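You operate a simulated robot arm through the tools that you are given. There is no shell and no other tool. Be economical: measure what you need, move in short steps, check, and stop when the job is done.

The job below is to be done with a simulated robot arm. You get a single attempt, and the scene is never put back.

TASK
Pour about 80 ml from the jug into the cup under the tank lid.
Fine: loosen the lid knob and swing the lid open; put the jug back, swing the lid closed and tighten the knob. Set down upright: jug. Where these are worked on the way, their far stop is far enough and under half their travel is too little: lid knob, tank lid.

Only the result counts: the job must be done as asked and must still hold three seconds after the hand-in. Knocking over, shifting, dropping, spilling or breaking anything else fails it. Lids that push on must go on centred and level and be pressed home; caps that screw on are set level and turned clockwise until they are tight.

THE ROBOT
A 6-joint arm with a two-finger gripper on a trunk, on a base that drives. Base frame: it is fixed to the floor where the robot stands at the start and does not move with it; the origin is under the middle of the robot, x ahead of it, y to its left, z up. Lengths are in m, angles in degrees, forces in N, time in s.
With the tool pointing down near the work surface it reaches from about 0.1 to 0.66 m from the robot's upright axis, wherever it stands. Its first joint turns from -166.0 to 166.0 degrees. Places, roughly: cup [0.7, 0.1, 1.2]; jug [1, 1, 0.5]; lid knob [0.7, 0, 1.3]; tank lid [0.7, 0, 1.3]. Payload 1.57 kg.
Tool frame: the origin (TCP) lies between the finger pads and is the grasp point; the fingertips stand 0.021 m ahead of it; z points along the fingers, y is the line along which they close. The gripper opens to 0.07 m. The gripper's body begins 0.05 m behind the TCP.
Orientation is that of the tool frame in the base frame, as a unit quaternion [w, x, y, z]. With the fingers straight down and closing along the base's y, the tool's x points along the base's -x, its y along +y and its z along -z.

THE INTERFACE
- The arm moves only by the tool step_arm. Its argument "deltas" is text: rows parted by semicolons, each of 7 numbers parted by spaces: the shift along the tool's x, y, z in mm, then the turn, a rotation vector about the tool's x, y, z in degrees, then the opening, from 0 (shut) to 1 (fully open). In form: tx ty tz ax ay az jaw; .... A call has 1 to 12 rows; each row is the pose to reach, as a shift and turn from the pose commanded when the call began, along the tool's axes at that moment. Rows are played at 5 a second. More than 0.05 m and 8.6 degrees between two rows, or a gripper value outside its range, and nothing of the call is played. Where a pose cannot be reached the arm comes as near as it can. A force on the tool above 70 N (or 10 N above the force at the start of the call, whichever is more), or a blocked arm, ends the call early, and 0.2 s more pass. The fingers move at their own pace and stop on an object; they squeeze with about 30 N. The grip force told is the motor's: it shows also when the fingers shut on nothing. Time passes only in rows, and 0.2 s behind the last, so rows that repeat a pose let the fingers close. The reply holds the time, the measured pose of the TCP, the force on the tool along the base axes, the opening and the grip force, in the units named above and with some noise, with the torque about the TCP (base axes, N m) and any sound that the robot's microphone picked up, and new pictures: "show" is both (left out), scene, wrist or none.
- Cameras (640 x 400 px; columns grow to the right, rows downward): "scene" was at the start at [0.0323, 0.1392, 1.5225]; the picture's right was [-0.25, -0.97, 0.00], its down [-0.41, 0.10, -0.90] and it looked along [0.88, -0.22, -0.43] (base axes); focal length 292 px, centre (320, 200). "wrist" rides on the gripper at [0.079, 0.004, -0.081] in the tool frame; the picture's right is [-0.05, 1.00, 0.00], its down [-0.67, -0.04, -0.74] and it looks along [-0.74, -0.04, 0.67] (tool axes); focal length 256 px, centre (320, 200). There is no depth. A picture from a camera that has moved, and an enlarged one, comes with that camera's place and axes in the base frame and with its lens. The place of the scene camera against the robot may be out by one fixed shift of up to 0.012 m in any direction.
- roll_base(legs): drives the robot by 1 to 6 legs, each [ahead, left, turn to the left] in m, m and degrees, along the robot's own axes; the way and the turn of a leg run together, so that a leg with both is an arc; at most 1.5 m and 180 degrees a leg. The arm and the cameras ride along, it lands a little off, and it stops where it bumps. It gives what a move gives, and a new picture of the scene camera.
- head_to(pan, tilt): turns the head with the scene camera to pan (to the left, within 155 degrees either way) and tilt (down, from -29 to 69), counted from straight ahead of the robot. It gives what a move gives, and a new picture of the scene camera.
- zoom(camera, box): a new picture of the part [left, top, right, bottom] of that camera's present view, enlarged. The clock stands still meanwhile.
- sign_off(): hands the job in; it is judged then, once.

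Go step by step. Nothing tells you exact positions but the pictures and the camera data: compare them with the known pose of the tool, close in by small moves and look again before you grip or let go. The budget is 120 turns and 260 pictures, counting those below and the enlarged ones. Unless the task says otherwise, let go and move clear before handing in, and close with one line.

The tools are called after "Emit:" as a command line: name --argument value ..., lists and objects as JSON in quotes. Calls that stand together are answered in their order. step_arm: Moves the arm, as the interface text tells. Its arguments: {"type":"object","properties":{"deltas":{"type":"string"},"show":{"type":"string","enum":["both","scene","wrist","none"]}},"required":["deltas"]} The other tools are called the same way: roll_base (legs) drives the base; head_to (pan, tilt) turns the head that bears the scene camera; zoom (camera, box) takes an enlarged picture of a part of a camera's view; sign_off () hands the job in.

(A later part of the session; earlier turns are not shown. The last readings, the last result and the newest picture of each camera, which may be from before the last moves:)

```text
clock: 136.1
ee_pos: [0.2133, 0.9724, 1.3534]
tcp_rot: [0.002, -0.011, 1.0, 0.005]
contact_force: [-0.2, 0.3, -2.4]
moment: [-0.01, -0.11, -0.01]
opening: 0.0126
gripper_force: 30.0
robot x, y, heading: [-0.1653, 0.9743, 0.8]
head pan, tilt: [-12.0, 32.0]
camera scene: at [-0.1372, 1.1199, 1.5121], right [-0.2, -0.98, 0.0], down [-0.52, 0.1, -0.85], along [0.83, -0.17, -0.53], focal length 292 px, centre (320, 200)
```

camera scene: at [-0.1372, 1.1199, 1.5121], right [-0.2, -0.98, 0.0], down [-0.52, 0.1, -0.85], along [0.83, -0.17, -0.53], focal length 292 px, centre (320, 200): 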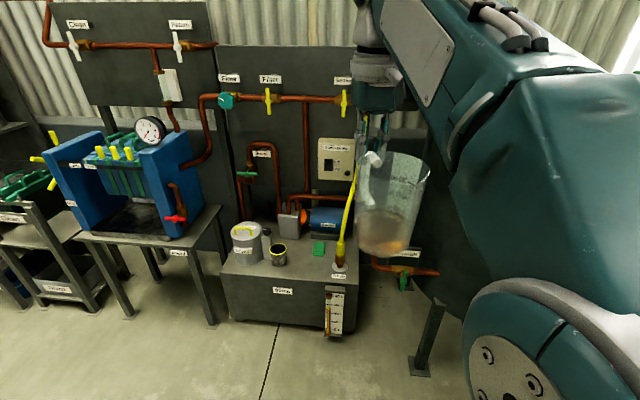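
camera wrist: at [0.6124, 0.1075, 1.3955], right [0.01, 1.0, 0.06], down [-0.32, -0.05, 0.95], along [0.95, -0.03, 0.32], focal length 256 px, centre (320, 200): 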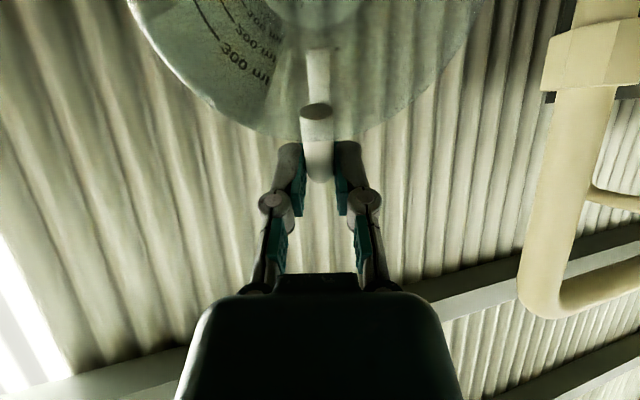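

Level now ≈70 ml. Drive back to the cabinet front and lower the arm along the reverse path.

Emit:
roll_base --legs '[[0.515, -0.01, -1.2]]'

Emit:
step_arm --deltas "0 0 40 0 0 0 0; 0 0 85 0 0 0 0; 0 0 130 0 0 0 0; 0 0 175 0 0 0 0; 0 0 220 0 0 0 0; 0 0 265 0 0 0 0; 0 0 310 0 0 0 0; 0 0 355 0 0 0 0; 0 0 400 0 0 0 0; 0 0 445 0 0 0 0; 0 0 490 0 0 0 0; 0 0 520 0 0 0 0" --show "wrist"

```text
clock: 139.1
ee_pos: [0.7149, 0.9504, 1.3541]
tcp_rot: [0.003, 0.004, 1.0, 0.005]
contact_force: [-0.1, 0.1, -1.8]
moment: [0.0, -0.08, -0.02]
opening: 0.0127
gripper_force: 30.2
robot x, y, heading: [0.3365, 0.9645, -0.9]
head pan, tilt: [-12.0, 32.0]
camera scene: at [0.3693, 1.1099, 1.5119], right [-0.23, -0.97, 0.0], down [-0.52, 0.12, -0.85], along [0.83, -0.19, -0.53], focal length 292 px, centre (320, 200)
```

scene: 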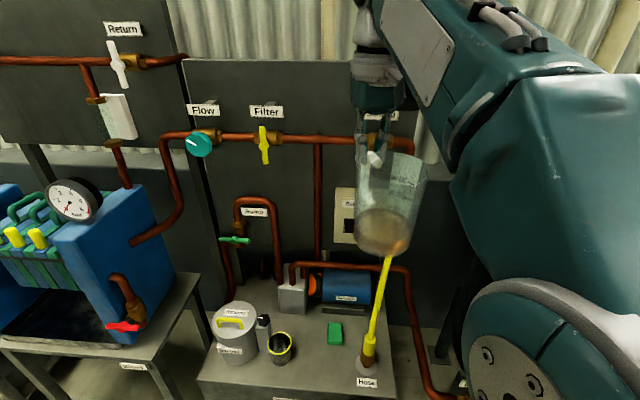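

```text
clock: 141.7
ee_pos: [0.7174, 0.9537, 0.8357]
tcp_rot: [0.002, 0.006, 1.0, 0.005]
contact_force: [0.2, -0.3, -1.1]
moment: [0.01, -0.15, 0.02]
opening: 0.0124
gripper_force: 30.0
robot x, y, heading: [0.3361, 0.9696, -1.0]
head pan, tilt: [-12.0, 32.0]
camera wrist: at [0.6389, 0.9592, 0.9166], right [0.06, 1.0, 0.01], down [0.66, -0.05, 0.75], along [0.75, -0.04, -0.66], focal length 256 px, centre (320, 200)
```

wrist: 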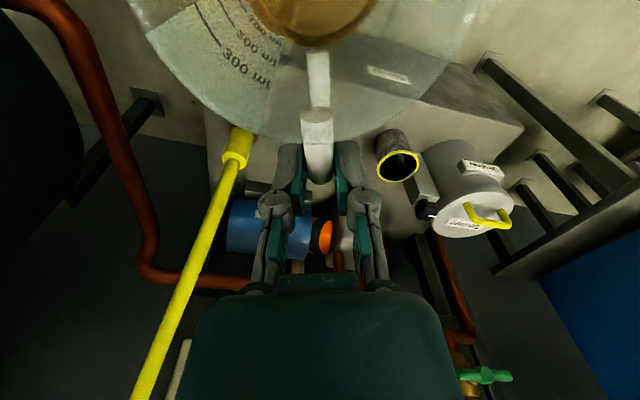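

Now swing out over the original spot: extend and yaw to the original handle direction at a safe height.

Emit:
step_arm --deltas "-19 7 2 0 0 -5.5 0; -38 13 4 0 0 -11 0; -58 20 8 0 0 -16.6 0; -77 26 12 0 0 -22.1 0; -96 33 16 0 0 -27.7 0; -116 40 20 0 0 -33.2 0; -135 46 25 0 0 -38.7 0; -154 53 30 0 0 -44.3 0; -174 60 35 0 0 -49.8 0; -193 66 40 0 0 -55.3 0; -212 73 45 0 0 -60.9 0; -231 79 50 0 0 -66.4 0" --show "none"

Emit:
step_arm --deltas "0 0 35 0 0 0 0; 0 0 70 0 0 0 0; 0 0 105 0 0 0 0; 0 0 140 0 0 0 0; 0 0 170 0 0 0 0; 0 0 195 0 0 0 0; 0 0 215 0 0 0 0; 0 0 230 0 0 0 0; 0 0 230 0 0 0 0" --show "both"

Emit:
head_to --pan -8 --tilt 58

```text
clock: 144.2
ee_pos: [0.9506, 1.0326, 0.7829]
tcp_rot: [0.005, -0.545, 0.839, 0.002]
contact_force: [0.5, -0.6, -2.0]
moment: [0.07, -0.05, -0.03]
opening: 0.0123
gripper_force: 30.1
robot x, y, heading: [0.3367, 0.965, -0.9]
head pan, tilt: [-12.0, 32.0]
```

```text
clock: 146.2
ee_pos: [0.9504, 1.0351, 0.5537]
tcp_rot: [0.004, -0.544, 0.839, 0.002]
contact_force: [-0.2, 0.6, -2.4]
moment: [0.11, -0.02, 0.02]
opening: 0.0124
gripper_force: 30.3
robot x, y, heading: [0.339, 0.9707, -1.3]
head pan, tilt: [-12.0, 32.0]
camera scene: at [0.371, 1.1104, 1.5118], right [-0.23, -0.97, 0.0], down [-0.52, 0.12, -0.85], along [0.82, -0.19, -0.53], focal length 292 px, centre (320, 200)
camera wrist: at [0.915, 0.9652, 0.6351], right [-0.89, 0.46, 0.0], down [0.3, 0.59, 0.75], along [0.34, 0.67, -0.66], focal length 256 px, centre (320, 200)
```

scene: 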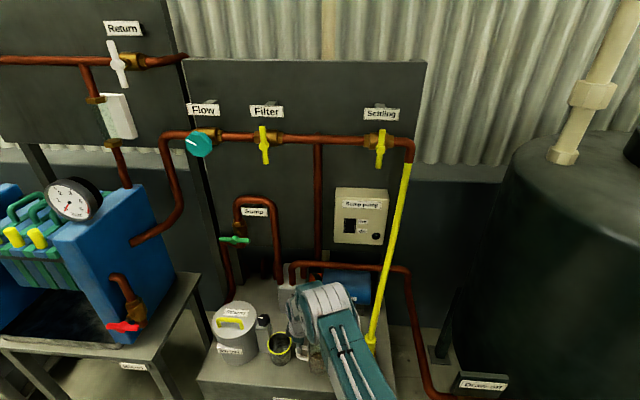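
wrist: 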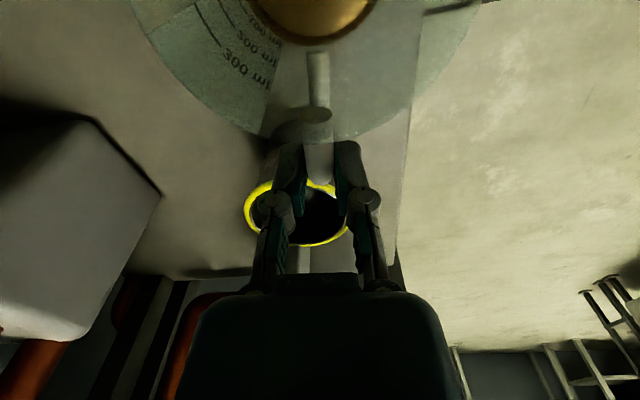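

```text
clock: 147.2
ee_pos: [0.9499, 1.0352, 0.555]
tcp_rot: [0.005, -0.544, 0.839, 0.003]
contact_force: [-0.3, -1.0, -1.5]
moment: [0.09, -0.05, -0.03]
opening: 0.0123
gripper_force: 29.9
robot x, y, heading: [0.3349, 0.963, -1.1]
head pan, tilt: [-8.0, 58.0]
camera scene: at [0.3518, 1.1197, 1.4753], right [-0.16, -0.99, 0.0], down [-0.84, 0.13, -0.53], along [0.52, -0.09, -0.85], focal length 292 px, centre (320, 200)
```

scene: 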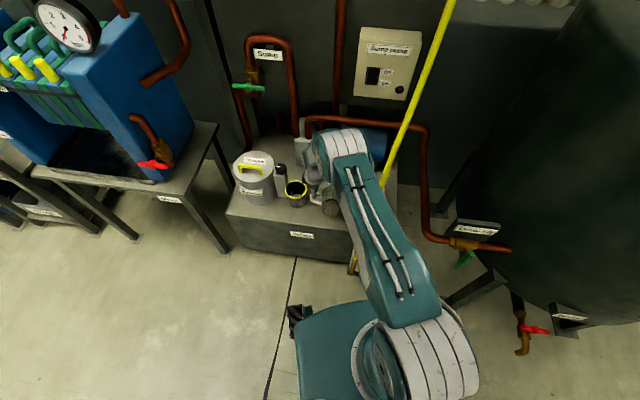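

Positioned over its place, 35 mm high. Descend to z≈0.526.

Emit:
step_arm --deltas "2 -1 8 0 0 0 0; 4 -2 15 0 0 0 0; 4 -2 21 0 0 0 0; 4 -2 25 0 0 0 0; 4 -2 28 0 0 0 0; 4 -2 28 0 0 0 0" --show "none"

Emit:
zoom --camera "scene" --box '[280, 150, 370, 230]'

```text
clock: 148.6
ee_pos: [0.9515, 1.0298, 0.5268]
tcp_rot: [0.003, -0.544, 0.839, 0.004]
contact_force: [0.1, -0.3, -1.5]
moment: [0.1, -0.04, 0.0]
opening: 0.0123
gripper_force: 29.9
robot x, y, heading: [0.3339, 0.9646, -1.5]
head pan, tilt: [-8.0, 58.0]
```

```text
5.00 times, centred on (325, 190) of scene
camera zoom: at [0.3517, 1.1197, 1.4752], right [-0.16, -0.99, 0.0], down [-0.84, 0.13, -0.53], along [0.52, -0.08, -0.85], focal length 1462 px, centre (295, 250)
```

zoom: 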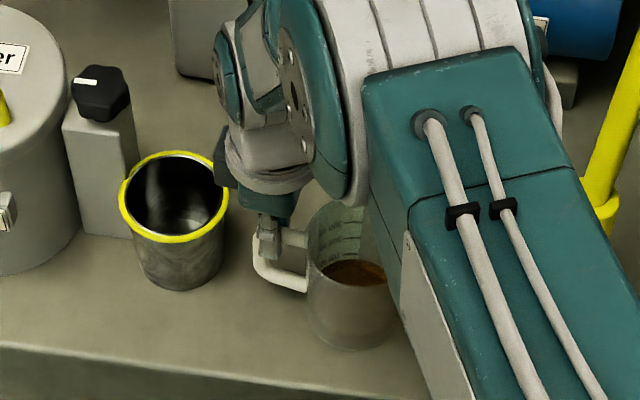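

Not touching yet. Step down 2 mm at a time over 8 mm and read the force.

Emit:
step_arm --deltas "0 0 2 0 0 0 0; 0 0 4 0 0 0 0; 0 0 4 0 0 0 0" --show "none"

Emit:
step_arm --deltas "0 0 1 0 0 0 0; 0 0 2 0 0 0 0; 0 0 2 0 0 0 0" --show "none"

Emit:
step_arm --deltas "0 0 1 0 0 0 0; 0 0 2 0 0 0 0; 0 0 2 0 0 0 0" --show "wrist"

```text
clock: 149.3
ee_pos: [0.9518, 1.0316, 0.5243]
tcp_rot: [0.006, -0.545, 0.839, 0.002]
contact_force: [0.2, 2.9, 12.7]
moment: [-0.54, 0.2, 0.0]
opening: 0.0124
gripper_force: 30.5
robot x, y, heading: [0.3352, 0.9669, -0.9]
head pan, tilt: [-8.0, 58.0]
```

```text
clock: 150.2
ee_pos: [0.9535, 1.0309, 0.5233]
tcp_rot: [0.006, -0.544, 0.839, 0.002]
contact_force: [0.8, 6.6, 26.5]
moment: [-0.13, 0.09, -0.02]
opening: 0.0121
gripper_force: 29.5
robot x, y, heading: [0.3395, 0.9649, -1.0]
head pan, tilt: [-8.0, 58.0]
```

```text
clock: 150.9
ee_pos: [0.9527, 1.031, 0.5199]
tcp_rot: [0.006, -0.544, 0.839, 0.002]
contact_force: [3.7, 11.1, 27.9]
moment: [0.3, -0.12, 0.0]
opening: 0.0122
gripper_force: 30.3
robot x, y, heading: [0.338, 0.9647, -1.3]
head pan, tilt: [-8.0, 58.0]
camera wrist: at [0.9173, 0.9615, 0.6007], right [-0.89, 0.46, 0.0], down [0.3, 0.59, 0.75], along [0.35, 0.67, -0.66], focal length 256 px, centre (320, 200)
```

wrist: 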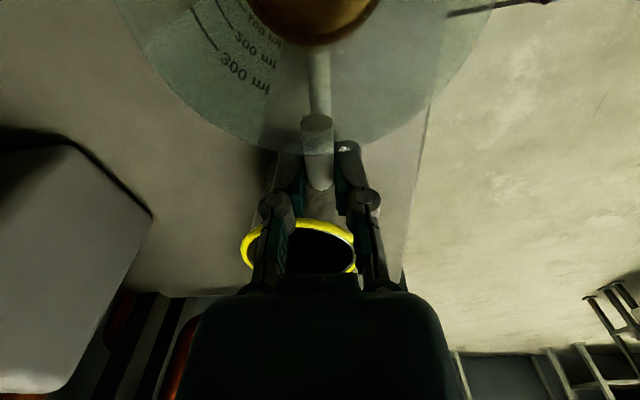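

It's resting (contact from 0.524). Relieve 2 mm, then open and rise.

Emit:
step_arm --deltas "0 0 -2 0 0 0 0; 0 0 -3 0 0 0 0.2; 0 0 -3 0 0 0 0.4; 0 0 -3 0 0 0 0.8; 0 0 -3 0 0 0 1; 0 0 -3 0 0 0 1; 0 0 -15 0 0 0 1; 0 0 -40 0 0 0 1; 0 0 -80 0 0 0 1; 0 0 -120 0 0 0 1; 0 0 -160 0 0 0 1" --show "wrist"

Emit:
zoom --camera "scene" --box '[280, 150, 370, 230]'

```text
clock: 153.3
ee_pos: [0.9533, 1.0296, 0.6819]
tcp_rot: [0.003, -0.544, 0.839, 0.003]
contact_force: [-0.9, -0.3, -0.3]
moment: [-0.01, 0.0, -0.02]
opening: 0.07
gripper_force: 0.0
robot x, y, heading: [0.3374, 0.967, -0.9]
head pan, tilt: [-8.0, 58.0]
camera wrist: at [0.9174, 0.9592, 0.7606], right [-0.89, 0.46, 0.0], down [0.3, 0.59, 0.75], along [0.34, 0.67, -0.66], focal length 256 px, centre (320, 200)
```

wrist: 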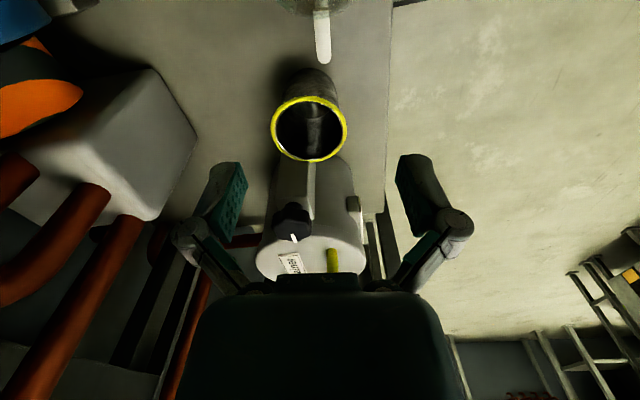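

```text
5.00 times, centred on (325, 190) of scene
camera zoom: at [0.3516, 1.1197, 1.4753], right [-0.16, -0.99, 0.0], down [-0.84, 0.13, -0.53], along [0.52, -0.08, -0.85], focal length 1462 px, centre (295, 250)
```

zoom: 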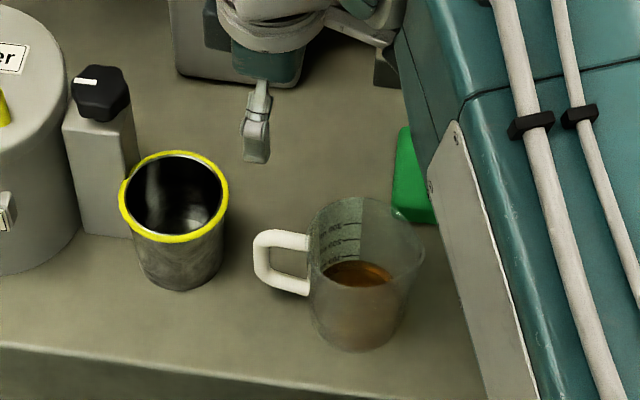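

Jug stands upright at its place. Now retract, yaw straight and raise the arm.

Emit:
step_arm --deltas "5 5 -30 0 0 3 1; 18 20 -60 0 0 9 1; 32 37 -85 0 0 15 1; 46 54 -105 0 0 21 1; 60 70 -120 0 0 27 1; 75 87 -135 0 0 33 1; 90 104 -150 0 0 39 1; 105 121 -160 0 0 45 1; 120 138 -165 0 0 51 1; 135 155 -170 0 0 57 1; 150 172 -170 0 0 63 1; 160 184 -170 0 0 66 1" --show "none"

Emit:
step_arm --deltas "0 0 -40 0 0 0 1; 0 0 -85 0 0 0 1; 0 0 -130 0 0 0 1; 0 0 -175 0 0 0 1; 0 0 -220 0 0 0 1; 0 0 -265 0 0 0 1; 0 0 -310 0 0 0 1; 0 0 -355 0 0 0 1; 0 0 -400 0 0 0 1; 0 0 -440 0 0 0 1; 0 0 -480 0 0 0 1; 0 0 -480 0 0 0 1" --show "none"

Emit:
roll_base --legs '[[-0.5, 0, 0], [0, -0.965, 0]]'

```text
clock: 155.9
ee_pos: [0.7191, 0.9557, 0.8463]
tcp_rot: [0.003, 0.002, 1.0, 0.005]
contact_force: [0.4, 0.1, 0.2]
moment: [0.02, 0.02, 0.01]
opening: 0.07
gripper_force: 0.0
robot x, y, heading: [0.3337, 0.9646, -1.2]
head pan, tilt: [-8.0, 58.0]
```

```text
clock: 158.6
ee_pos: [0.7164, 0.9512, 1.3317]
tcp_rot: [0.002, 0.001, 1.0, 0.005]
contact_force: [-0.4, 0.4, 0.3]
moment: [0.03, 0.02, -0.03]
opening: 0.0701
gripper_force: 0.0
robot x, y, heading: [0.3392, 0.9651, -1.1]
head pan, tilt: [-8.0, 58.0]
```

```text
clock: 166.0
ee_pos: [0.2183, 0.0169, 1.3312]
tcp_rot: [0.002, -0.014, 1.0, 0.004]
contact_force: [-0.2, -1.0, 1.1]
moment: [0.0, 0.0, -0.01]
opening: 0.07
gripper_force: 0.0
robot x, y, heading: [-0.1576, 0.0211, 0.7]
head pan, tilt: [-8.0, 58.0]
camera scene: at [-0.1502, 0.1738, 1.4751], right [-0.13, -0.99, 0.0], down [-0.84, 0.11, -0.53], along [0.52, -0.07, -0.85], focal length 292 px, centre (320, 200)
```

scene: 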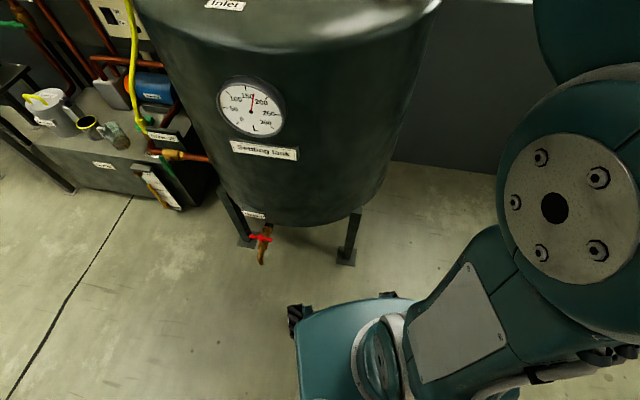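

Set the arm as it was when I left the lid (tilt 36°, z 1.37), then drive in to (0.16, 0).

Emit:
step_arm --deltas "3 -4 -7 0 -6 0 1; 7 -8 -13 0 -12 0 1; 10 -12 -20 0 -18 0 1; 13 -16 -26 0 -24 0 1; 16 -20 -33 0 -30 0 1; 20 -25 -39 0 -36 0 1; 20 -25 -39 0 -36 0 1" --show "none"

Emit:
roll_base --legs '[[0.315, -0.02, -0.5]]'

Emit:
head_to --pan -15 --tilt 33

```text
clock: 167.6
ee_pos: [0.1981, -0.0122, 1.3694]
tcp_rot: [0.313, -0.01, 0.95, 0.008]
contact_force: [0.1, 0.5, 0.0]
moment: [0.0, -0.01, 0.01]
opening: 0.0701
gripper_force: 0.0
robot x, y, heading: [-0.1577, 0.0166, 0.7]
head pan, tilt: [-8.0, 58.0]
```

```text
clock: 169.8
ee_pos: [0.5125, -0.0348, 1.3704]
tcp_rot: [0.311, -0.004, 0.95, 0.006]
contact_force: [-0.8, -0.2, 0.4]
moment: [0.02, 0.01, 0.03]
opening: 0.0699
gripper_force: 0.0
robot x, y, heading: [0.153, -0.001, -0.1]
head pan, tilt: [-8.0, 58.0]
camera scene: at [0.166, 0.1529, 1.4753], right [-0.14, -0.99, 0.0], down [-0.84, 0.12, -0.53], along [0.52, -0.08, -0.85], focal length 292 px, centre (320, 200)
```

scene: 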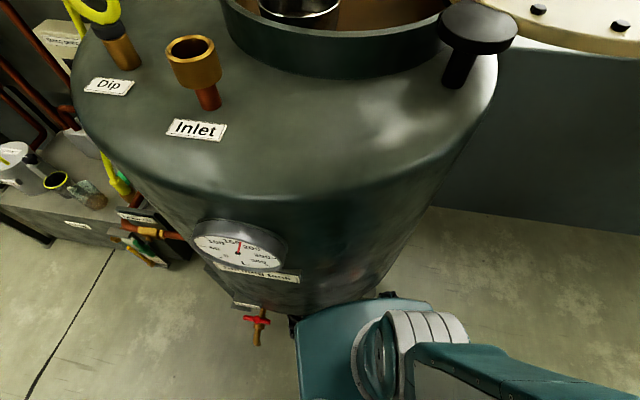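

```text
clock: 170.7
ee_pos: [0.5125, -0.0356, 1.3693]
tcp_rot: [0.312, -0.006, 0.95, 0.007]
contact_force: [-0.9, 0.2, -0.4]
moment: [0.03, 0.0, -0.02]
opening: 0.0701
gripper_force: 0.1
robot x, y, heading: [0.1574, -0.0005, -0.0]
head pan, tilt: [-15.0, 33.0]
camera scene: at [0.1838, 0.139, 1.5103], right [-0.26, -0.97, 0.0], down [-0.53, 0.14, -0.84], along [0.81, -0.22, -0.55], focal length 292 px, centre (320, 200)
```

scene: 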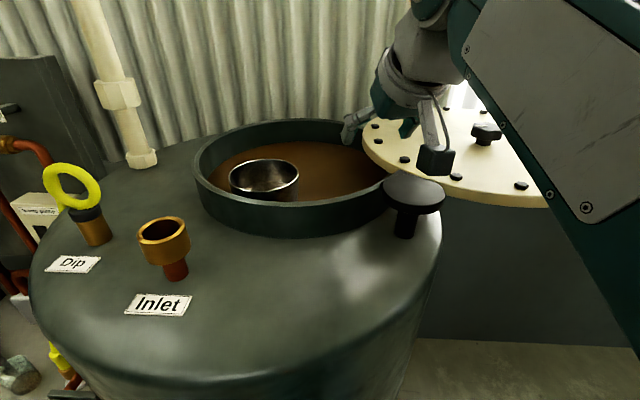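

Lid as left. Move back to the pre-grip pose by the handle (reverse of the exit).

Emit:
step_arm --deltas "0 0 0 4.4 0 5.9 1; 0 0 0 8.8 0 11.9 1; 0 0 0 13.1 0 17.8 1; -20 -25 21 17.5 0 23.8 1; -40 -50 43 21.9 0 29.7 1; -60 -76 64 26.3 0 35.6 1; -80 -101 86 30.6 0 41.6 1; -100 -126 107 35 0 47.5 1; -100 -126 107 35 0 47.5 1" --show "both"

```text
clock: 172.7
ee_pos: [0.6612, -0.1567, 1.3418]
tcp_rot: [0.269, 0.464, 0.831, -0.148]
contact_force: [0.9, -0.1, 0.3]
moment: [0.0, -0.01, 0.02]
opening: 0.0699
gripper_force: 0.1
robot x, y, heading: [0.1532, -0.0001, -0.3]
head pan, tilt: [-15.0, 33.0]
camera scene: at [0.185, 0.1387, 1.5104], right [-0.26, -0.97, 0.0], down [-0.53, 0.14, -0.84], along [0.81, -0.22, -0.55], focal length 292 px, centre (320, 200)
camera wrist: at [0.6056, -0.0583, 1.3605], right [0.87, 0.49, 0.03], down [0.02, -0.11, 0.99], along [0.49, -0.87, -0.11], focal length 256 px, centre (320, 200)
```

scene: 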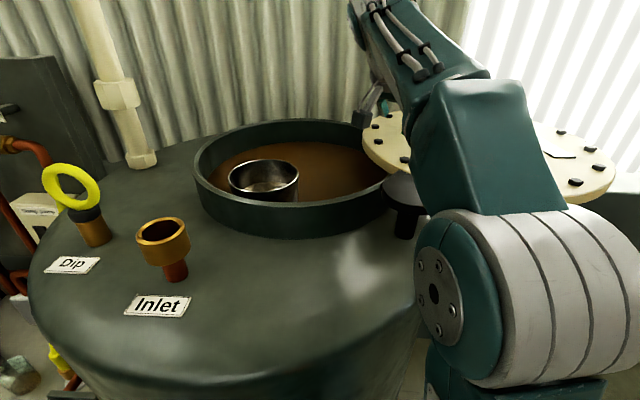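
wrist: 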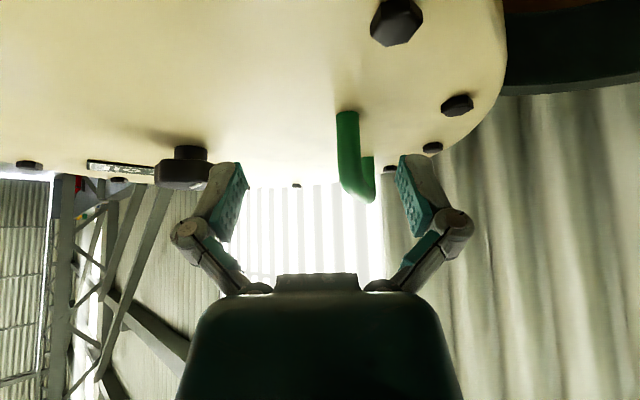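

Same view as when I left. Re-approach the handle reversing the exit, shifted 12 mm right to centre it.

Emit:
step_arm --deltas "0 12 0 0 0 0 1; -15 12 25 0 0 0 1; -40 12 50 0 0 0 1; -65 12 75 0 0 0 1; -65 12 75 0 0 0 1" --show "wrist"

```text
clock: 173.8
ee_pos: [0.7204, -0.2316, 1.3183]
tcp_rot: [0.269, 0.463, 0.831, -0.148]
contact_force: [-0.1, 0.2, 0.0]
moment: [0.0, 0.01, -0.01]
opening: 0.07
gripper_force: 0.2
robot x, y, heading: [0.1578, 0.0001, -0.2]
head pan, tilt: [-15.0, 33.0]
camera wrist: at [0.6662, -0.1343, 1.3372], right [0.87, 0.49, 0.03], down [0.02, -0.11, 0.99], along [0.49, -0.87, -0.11], focal length 256 px, centre (320, 200)
```

wrist: 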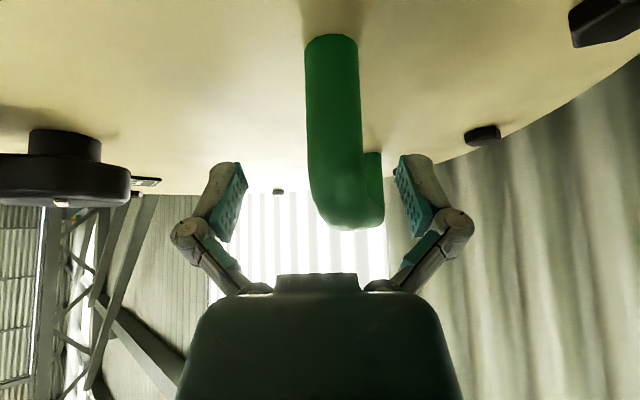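

Bar is between the fingers; align yaw 5°, cage it (jaw 0.3), then swing the lid back 24° to start.

Emit:
step_arm --deltas "0 2 0 -1.6 0 -2.2 0.8; 0 4 0 -3.2 0 -4.4 0.5; 0 4 0 -3.2 0 -4.4 0.3; 0 4 0 -3.2 0 -4.4 0.3; 0 4 0 -3.2 0 -4.4 0.3" --show "none"

Emit:
step_arm --deltas "6 16 -4 -2.4 0 -3.3 0.3; 12 33 -8 -4.7 0 -6.6 0.3; 19 48 -13 -7.1 0 -9.9 0.3; 26 63 -19 -9.4 0 -13.1 0.3; 35 76 -25 -11.8 0 -16.4 0.3; 44 90 -32 -14.1 0 -19.6 0.3; 44 90 -32 -14.1 0 -19.6 0.3" --show "both"

```text
clock: 175.1
ee_pos: [0.7257, -0.2287, 1.3165]
tcp_rot: [0.276, 0.422, 0.853, -0.135]
contact_force: [12.8, 14.2, -1.1]
moment: [-0.4, -0.04, 0.14]
opening: 0.0337
gripper_force: 9.3
robot x, y, heading: [0.1549, -0.0012, -0.2]
head pan, tilt: [-15.0, 33.0]
```

```text
clock: 176.7
ee_pos: [0.762, -0.1344, 1.3186]
tcp_rot: [0.299, 0.236, 0.922, -0.075]
contact_force: [0.1, 0.6, -0.8]
moment: [-0.05, 0.0, 0.03]
opening: 0.0213
gripper_force: 0.5
robot x, y, heading: [0.1544, -0.001, -0.1]
head pan, tilt: [-15.0, 33.0]
camera scene: at [0.1853, 0.1388, 1.5103], right [-0.26, -0.97, 0.0], down [-0.53, 0.14, -0.84], along [0.81, -0.22, -0.55], focal length 292 px, centre (320, 200)
camera wrist: at [0.6674, -0.0767, 1.3381], right [0.52, 0.86, 0.03], down [0.07, -0.08, 0.99], along [0.85, -0.51, -0.1], focal length 256 px, centre (320, 200)
```

scene: 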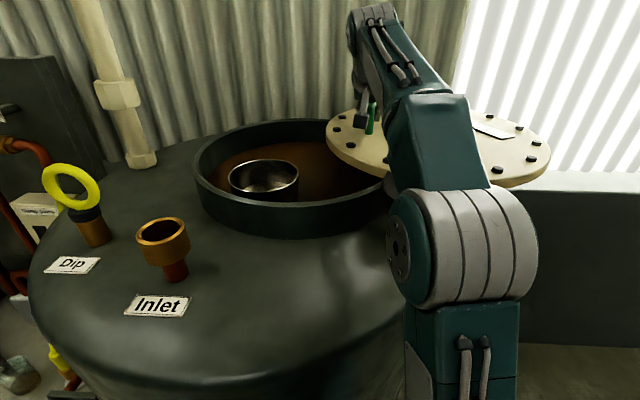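
wrist: 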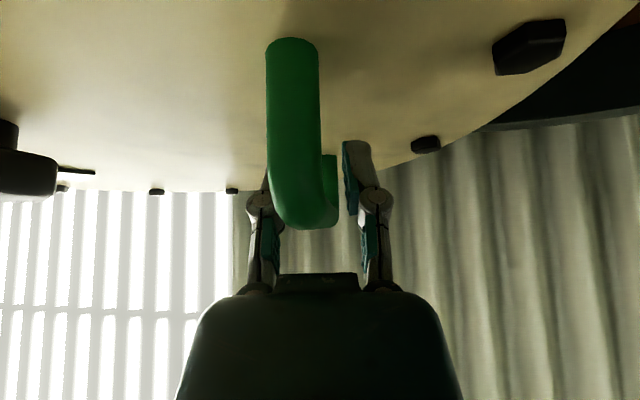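

The lid follows without force. Continue 40° more.

Emit:
step_arm --deltas "5 16 -4 -2.3 0 -3.2 0.3; 11 33 -8 -4.7 0 -6.5 0.3; 18 48 -13 -7 0 -9.7 0.3; 24 63 -19 -9.4 0 -13 0.3; 33 77 -25 -11.7 0 -16.2 0.3; 41 91 -32 -14.1 0 -19.4 0.3; 51 103 -40 -16.4 0 -22.7 0.3; 61 115 -48 -18.8 0 -25.9 0.3; 72 125 -56 -21.1 0 -29.2 0.3; 83 136 -65 -23.4 0 -32.4 0.3; 83 136 -65 -23.4 0 -32.4 0.3" --show "both"

```text
clock: 179.1
ee_pos: [0.735, 0.0339, 1.3215]
tcp_rot: [0.307, -0.095, 0.946, 0.032]
contact_force: [0.5, 0.0, 0.2]
moment: [0.01, 0.0, 0.03]
opening: 0.0211
gripper_force: 0.0
robot x, y, heading: [0.1585, -0.0007, -0.2]
head pan, tilt: [-15.0, 33.0]
camera scene: at [0.185, 0.1394, 1.5103], right [-0.26, -0.97, 0.0], down [-0.53, 0.14, -0.84], along [0.81, -0.22, -0.55], focal length 292 px, centre (320, 200)
camera wrist: at [0.6261, 0.0184, 1.3408], right [-0.16, 0.99, 0.03], down [0.11, -0.02, 0.99], along [0.98, 0.16, -0.1], focal length 256 px, centre (320, 200)
```

scene: 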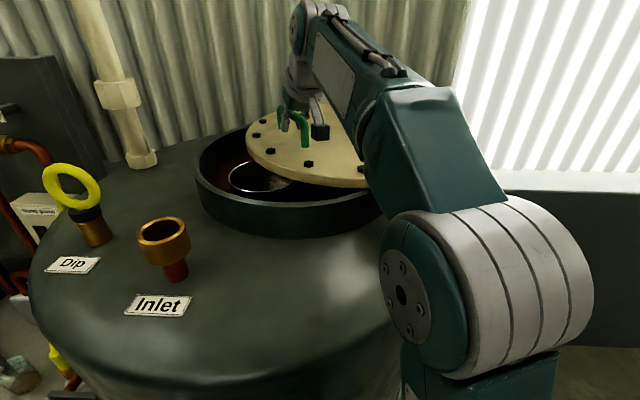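
wrist: 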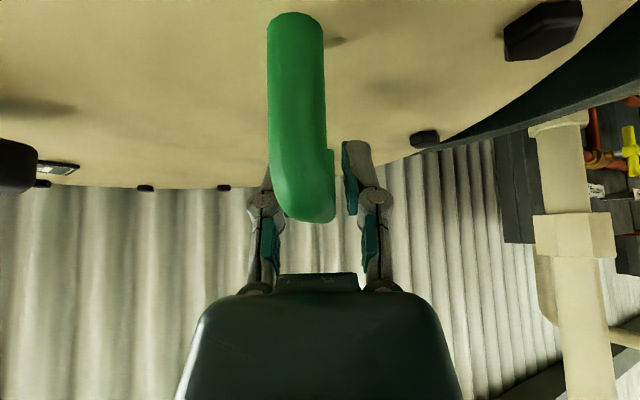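

Nearly closed. Last 27° plus a small overrun to seat it at its stop, with half-size steps.

Emit:
step_arm --deltas "6 18 -4 -2.6 0 -3.6 0.3; 12 36 -9 -5.2 0 -7.2 0.3; 19 53 -14 -7.8 0 -10.7 0.3; 28 69 -20 -10.4 0 -14.3 0.3; 37 84 -27 -13 0 -17.8 0.3; 47 99 -35 -15.6 0 -21.4 0.3; 50 102 -36 -16.2 0 -22.2 0.3; 53 105 -38 -16.8 0 -23.1 0.3; 53 105 -38 -16.8 0 -23.1 0.3" --show "both"

```text
clock: 181.1
ee_pos: [0.6519, 0.125, 1.3229]
tcp_rot: [0.29, -0.324, 0.894, 0.105]
contact_force: [0.5, -0.4, 0.0]
moment: [0.01, -0.02, -0.02]
opening: 0.0217
gripper_force: 0.0
robot x, y, heading: [0.1522, 0.0016, -0.1]
head pan, tilt: [-15.0, 33.0]
camera scene: at [0.1848, 0.1393, 1.5103], right [-0.26, -0.97, 0.0], down [-0.53, 0.14, -0.84], along [0.81, -0.22, -0.55], focal length 292 px, centre (320, 200)
camera wrist: at [0.5644, 0.0579, 1.3419], right [-0.61, 0.79, 0.03], down [0.1, 0.04, 0.99], along [0.79, 0.61, -0.1], focal length 256 px, centre (320, 200)
```

scene: 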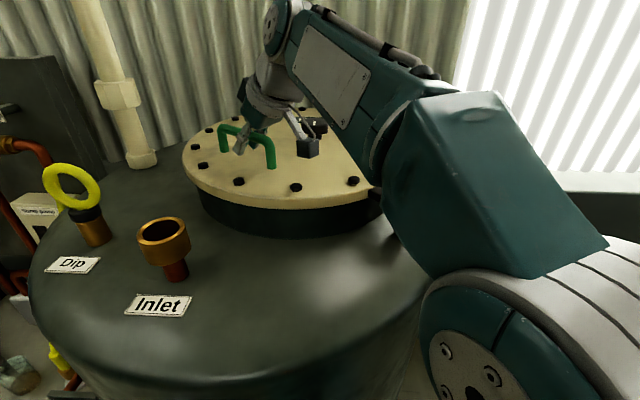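
wrist: 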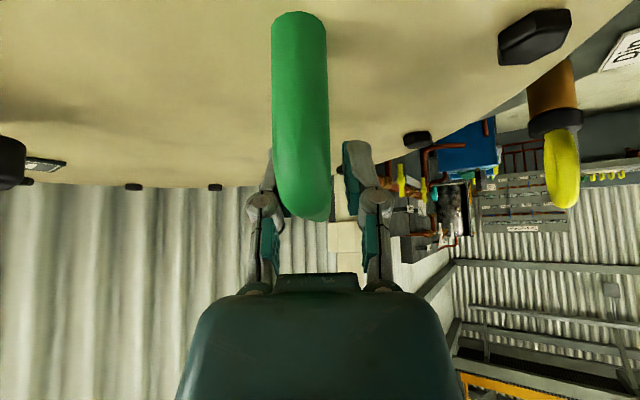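

No resistance yet. Push on gently in 3 mm steps to find the closed stop.

Emit:
step_arm --deltas "0 3 0 0 0 0 0.3; 1 6 -1 0 0 0 0.3; 1 6 -1 0 0 0 0.3" --show "none"

Emit:
step_arm --deltas "0 3 0 0 0 0 0.3; 1 6 -1 0 0 0 0.3; 1 6 -1 0 0 0 0.3" --show "scene"

Emit:
zoom --camera "scene" --box '[170, 100, 410, 250]'

```text
clock: 181.8
ee_pos: [0.6469, 0.1274, 1.3229]
tcp_rot: [0.29, -0.325, 0.894, 0.105]
contact_force: [2.9, -1.7, -1.0]
moment: [0.02, 0.02, 0.06]
opening: 0.0225
gripper_force: 1.2
robot x, y, heading: [0.1513, -0.0017, -0.2]
head pan, tilt: [-15.0, 33.0]
```

```text
clock: 182.7
ee_pos: [0.644, 0.1301, 1.3227]
tcp_rot: [0.291, -0.324, 0.894, 0.107]
contact_force: [16.0, -7.4, -5.1]
moment: [0.16, 0.09, 0.33]
opening: 0.0303
gripper_force: 7.1
robot x, y, heading: [0.1555, 0.0001, -0.3]
head pan, tilt: [-15.0, 33.0]
camera scene: at [0.187, 0.1374, 1.5104], right [-0.26, -0.96, 0.0], down [-0.53, 0.14, -0.84], along [0.81, -0.22, -0.55], focal length 292 px, centre (320, 200)
```

scene: 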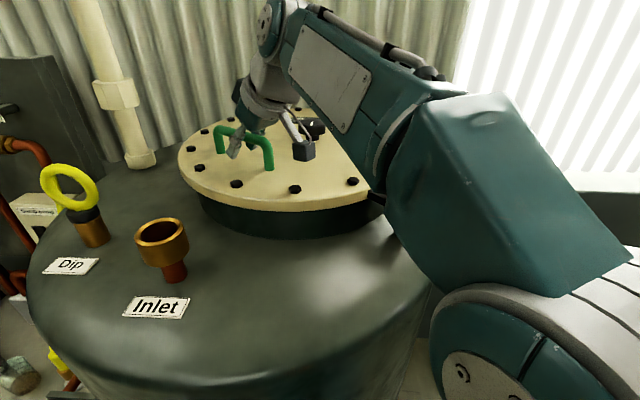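

```text
2.67 times, centred on (290, 175) of scene
camera zoom: at [0.187, 0.1374, 1.5104], right [-0.26, -0.96, 0.0], down [-0.53, 0.14, -0.84], along [0.81, -0.22, -0.55], focal length 780 px, centre (400, 267)
```

zoom: 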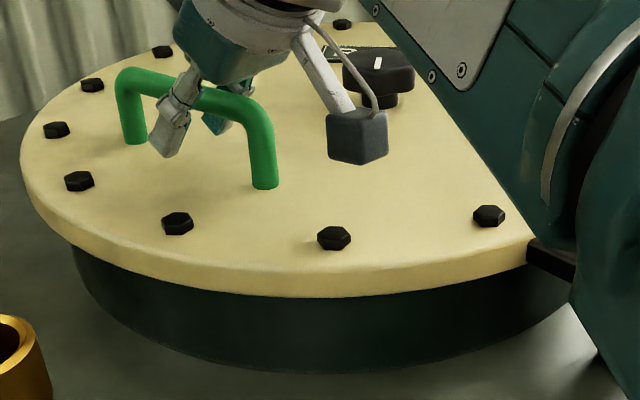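

Closed stop reached (~17 N). Release, lift off the handle, and move to the near side of the knob.

Emit:
step_arm --deltas "0 -5 0 0 0 0 0.6; 0 -6 0 0 0 0 1; 0 -6 0 0 0 0 1; -12 -6 -16 0 0 0 1; -23 -6 -33 0 0 0 1; 10 -20 -58 0 0 0 1; 45 -33 -84 0 0 0 1; 52 -65 -85 0 0 0 1; 58 -98 -86 0 0 0 1; 64 -130 -88 0 0 0 1; 70 -163 -89 0 0 0 1; 70 -163 -89 0 0 0 1" --show "both"

```text
clock: 185.2
ee_pos: [0.6606, -0.063, 1.3524]
tcp_rot: [0.29, -0.325, 0.894, 0.107]
contact_force: [-0.3, 0.7, -0.1]
moment: [0.01, -0.02, -0.01]
opening: 0.0698
gripper_force: 0.1
robot x, y, heading: [0.1573, -0.0009, -0.3]
head pan, tilt: [-15.0, 33.0]
camera scene: at [0.1848, 0.1384, 1.5104], right [-0.26, -0.97, 0.0], down [-0.53, 0.14, -0.84], along [0.81, -0.22, -0.55], focal length 292 px, centre (320, 200)
camera wrist: at [0.5734, -0.1305, 1.3713], right [-0.61, 0.79, 0.03], down [0.1, 0.04, 0.99], along [0.79, 0.61, -0.1], focal length 256 px, centre (320, 200)
```

scene: 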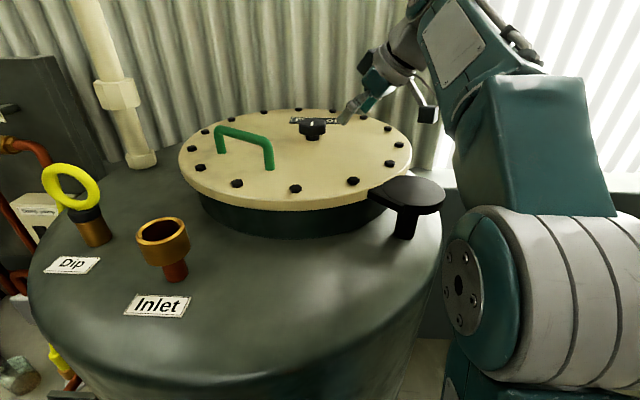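
wrist: 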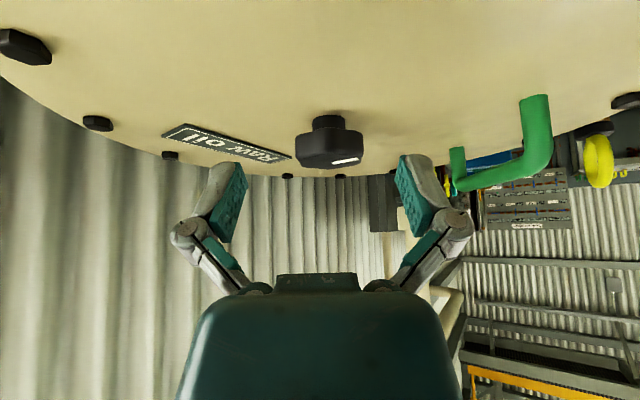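

Knob is well centred ahead. Steepen to ~27°, align yaw to 46°, and close in to 6 cm.

Emit:
step_arm --deltas "-8 -1 16 -1.7 4.2 -2.5 1; -17 -2 34 -3.5 8.5 -4.9 1; -17 -2 34 -3.5 8.5 -4.9 1" --show "wrist"

```text
clock: 186.1
ee_pos: [0.6877, -0.0426, 1.336]
tcp_rot: [0.218, -0.378, 0.894, 0.097]
contact_force: [-0.9, -0.3, -0.8]
moment: [0.02, -0.01, 0.03]
opening: 0.0702
gripper_force: 0.0
robot x, y, heading: [0.1519, -0.0002, -0.2]
head pan, tilt: [-15.0, 33.0]
camera wrist: at [0.6111, -0.1158, 1.3717], right [-0.68, 0.73, 0.03], down [0.2, 0.15, 0.97], along [0.7, 0.67, -0.25], focal length 256 px, centre (320, 200)
```

wrist: 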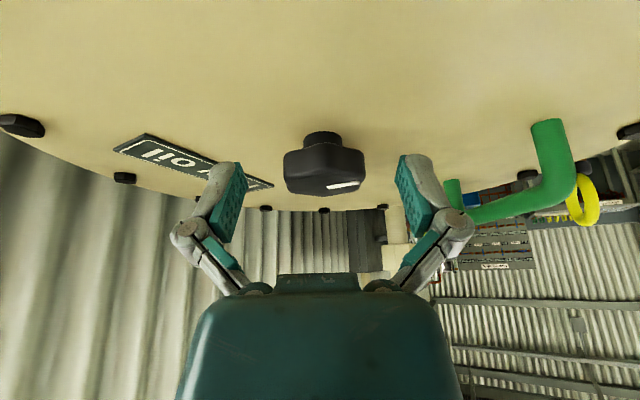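

Aligned. Move in over the knob and close.

Emit:
step_arm --deltas "-12 0 17 0 0 0 1; -24 0 35 0 0 0 1; -36 -1 52 0 0 0 1; -36 -1 52 0 0 0 1; -36 -1 52 0 0 0 0; -36 -1 52 0 0 0 0; -36 -1 52 0 0 0 0" --show "wrist"

```text
clock: 187.7
ee_pos: [0.7265, -0.0033, 1.3067]
tcp_rot: [0.22, -0.378, 0.894, 0.096]
contact_force: [0.6, 0.7, 14.8]
moment: [-0.33, 0.4, 0.0]
opening: 0.053
gripper_force: 32.4
robot x, y, heading: [0.1525, 0.0023, -0.2]
head pan, tilt: [-15.0, 33.0]
camera wrist: at [0.6498, -0.0756, 1.3417], right [-0.68, 0.73, 0.03], down [0.2, 0.15, 0.97], along [0.7, 0.67, -0.25], focal length 256 px, centre (320, 200)
```

wrist: 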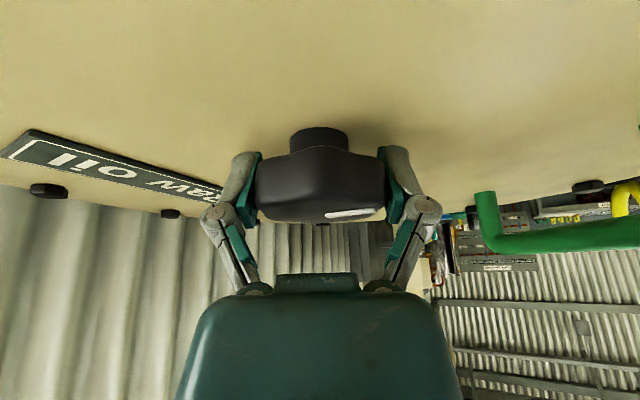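

Firm grip (53 mm). Turn clockwise 48°.

Emit:
step_arm --deltas "0 0 0 3.7 0 7.1 0; 0 0 0 7.4 0 14.2 0; 0 0 0 11.1 0 21.3 0; 0 0 0 14.8 0 28.4 0; 0 0 0 18.5 0 35.4 0; 0 0 0 22.2 0 42.5 0; 0 0 0 22.2 0 42.5 0" --show "wrist"

```text
clock: 189.2
ee_pos: [0.7278, -0.0044, 1.3064]
tcp_rot: [0.235, 0.019, 0.972, -0.002]
contact_force: [-11.5, -2.1, -3.2]
moment: [0.05, -0.19, 0.03]
opening: 0.0532
gripper_force: 31.7
robot x, y, heading: [0.1535, -0.0028, -0.3]
head pan, tilt: [-15.0, 33.0]
camera wrist: at [0.6214, 0.0052, 1.3426], right [0.08, 1.0, 0.03], down [0.25, -0.05, 0.97], along [0.96, -0.07, -0.26], focal length 256 px, centre (320, 200)
```

wrist: 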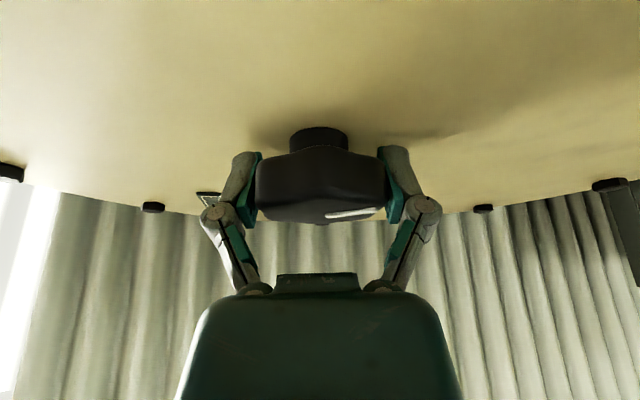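

Turned with it. Continue 40°, where the original tight position should be.

Emit:
step_arm --deltas "0 0 0 3.7 0 7.1 0; 0 0 0 7.4 0 14.2 0; 0 0 0 11.1 0 21.3 0; 0 0 0 14.8 0 28.4 0; 0 0 0 18.5 0 35.4 0; 0 0 0 18.5 0 35.4 0" --show "wrist"

```text
clock: 190.7
ee_pos: [0.7272, -0.0044, 1.3079]
tcp_rot: [0.215, 0.35, 0.908, -0.085]
contact_force: [-28.6, -7.9, -30.6]
moment: [-0.17, -0.26, -0.04]
opening: 0.0531
gripper_force: 32.6
robot x, y, heading: [0.1565, 0.0009, 0.1]
head pan, tilt: [-15.0, 33.0]
camera wrist: at [0.6524, 0.0723, 1.3435], right [0.71, 0.71, 0.02], down [0.17, -0.2, 0.97], along [0.69, -0.68, -0.26], focal length 256 px, centre (320, 200)
```

wrist: 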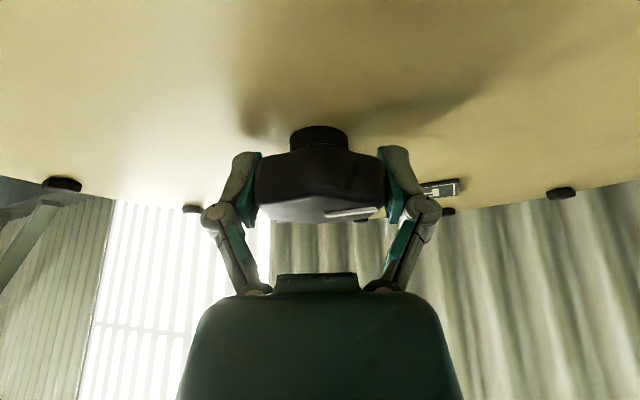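

Back at the original angle; try a few degrees more to feel the stop.

Emit:
step_arm --deltas "0 0 -1 1.4 0 2.7 0; 0 0 -1 2.8 0 5.3 0; 0 0 -1 4.2 0 8 0; 0 0 -1 4.2 0 8 0" --show "wrist"

```text
clock: 191.7
ee_pos: [0.7283, -0.0044, 1.3077]
tcp_rot: [0.212, 0.419, 0.877, -0.101]
contact_force: [-10.9, -11.5, -19.7]
moment: [-0.04, 0.26, 0.21]
opening: 0.053
gripper_force: 31.6
robot x, y, heading: [0.154, 0.0031, -0.2]
head pan, tilt: [-15.0, 33.0]
camera wrist: at [0.6661, 0.0826, 1.3446], right [0.81, 0.59, 0.02], down [0.13, -0.22, 0.97], along [0.58, -0.78, -0.25], focal length 256 px, centre (320, 200)
```

wrist: 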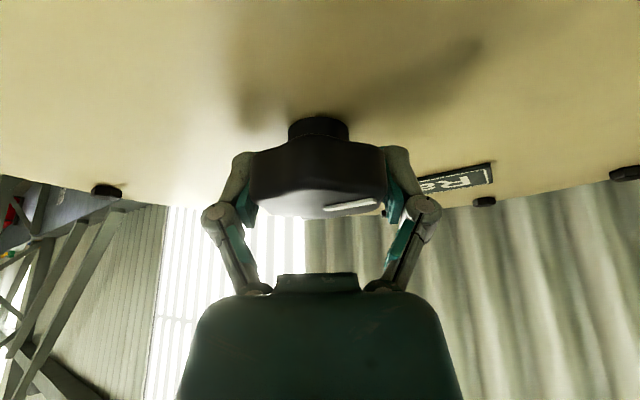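

Torque now rises (0.21 Nm). One more 6° nudge to make sure it is tight.

Emit:
step_arm --deltas "0 0 0 1.4 0 2.7 0; 0 0 0 2.8 0 5.3 0; 0 0 0 2.8 0 5.3 0" --show "wrist"

Emit:
zoom --camera "wrist" --box '[200, 90, 440, 240]'

```text
clock: 192.4
ee_pos: [0.7302, -0.007, 1.3083]
tcp_rot: [0.206, 0.465, 0.854, -0.112]
contact_force: [-4.6, -21.0, -1.8]
moment: [-0.38, 0.61, 0.56]
opening: 0.0526
gripper_force: 32.1
robot x, y, heading: [0.1524, -0.0026, -0.2]
head pan, tilt: [-15.0, 33.0]
camera wrist: at [0.6759, 0.0873, 1.3448], right [0.86, 0.5, 0.02], down [0.11, -0.23, 0.97], along [0.49, -0.83, -0.25], focal length 256 px, centre (320, 200)
```

wrist: 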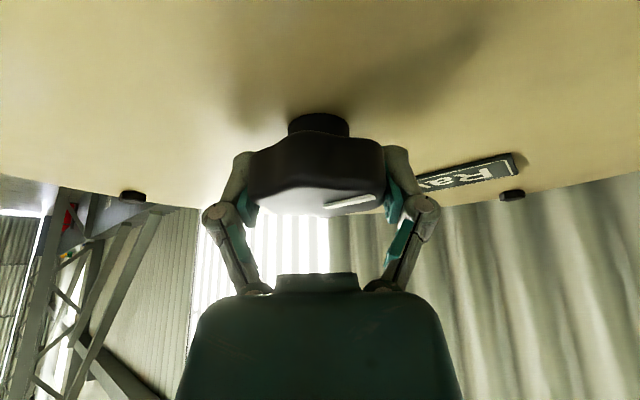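

```text
2.67 times, centred on (320, 165) of wrist
camera zoom: at [0.6759, 0.0873, 1.3448], right [0.86, 0.5, 0.02], down [0.11, -0.23, 0.97], along [0.49, -0.83, -0.25], focal length 683 px, centre (320, 293)
```

zoom: 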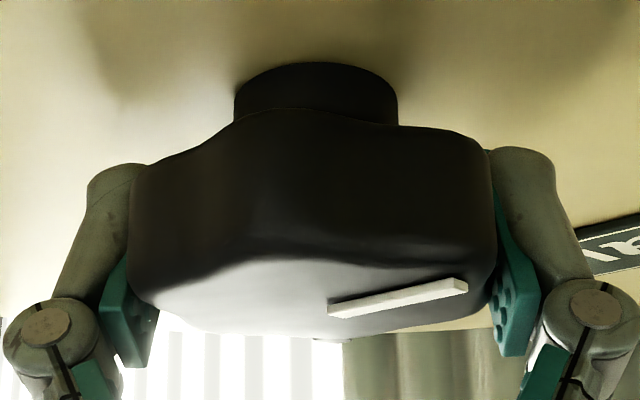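

Torque 0.56 Nm: the knob is tight at its stop. Open, lift straight up, and retreat toward the robot.

Emit:
step_arm --deltas "0 0 0 0 0 0 0.8; 0 0 0 0 0 0 1; 0 0 0 0 0 0 1; -6 0 -12 0 0 0 1; -12 0 -24 0 0 0 1; -17 0 -36 0 0 0 1; 0 -28 -44 0 0 0 1; 16 -56 -52 0 0 0 1; 32 -84 -60 0 0 0 1; 32 -84 -60 0 0 0 1" --show "both"

Emit:
zoom --camera "scene" --box '[170, 90, 450, 250]'

```text
clock: 194.7
ee_pos: [0.626, -0.003, 1.3488]
tcp_rot: [0.206, 0.463, 0.854, -0.113]
contact_force: [0.2, -0.3, 0.2]
moment: [0.02, -0.02, 0.01]
opening: 0.0697
gripper_force: 0.1
robot x, y, heading: [0.1558, -0.0013, -0.3]
head pan, tilt: [-15.0, 33.0]
camera scene: at [0.1846, 0.1393, 1.5103], right [-0.26, -0.97, 0.0], down [-0.53, 0.14, -0.84], along [0.81, -0.22, -0.55], focal length 292 px, centre (320, 200)
camera wrist: at [0.5722, 0.0913, 1.3852], right [0.86, 0.5, 0.02], down [0.11, -0.23, 0.97], along [0.49, -0.83, -0.25], focal length 256 px, centre (320, 200)
```

scene: 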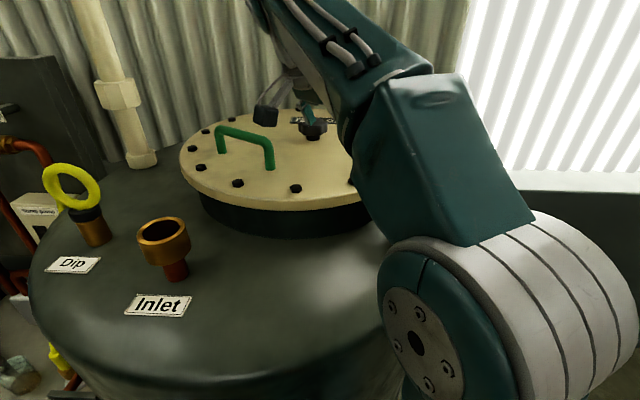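
wrist: 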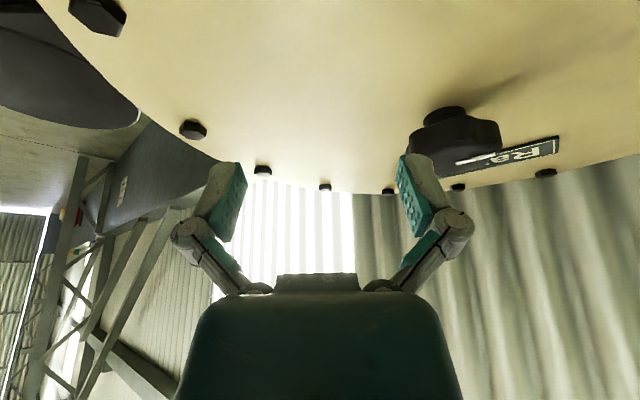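

```text
2.29 times, centred on (310, 170) of scene
camera zoom: at [0.1846, 0.1393, 1.5103], right [-0.26, -0.97, 0.0], down [-0.53, 0.14, -0.84], along [0.81, -0.22, -0.55], focal length 668 px, centre (343, 269)
```

zoom: 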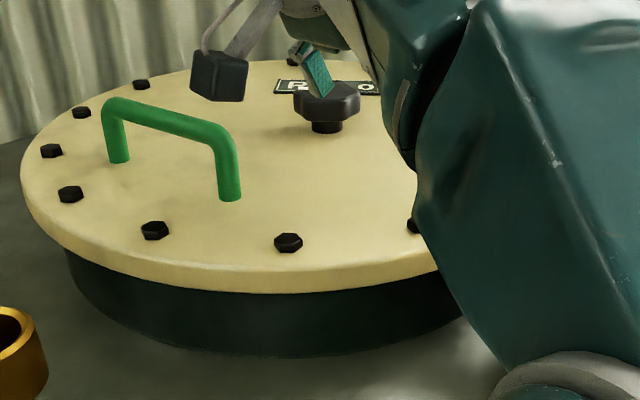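

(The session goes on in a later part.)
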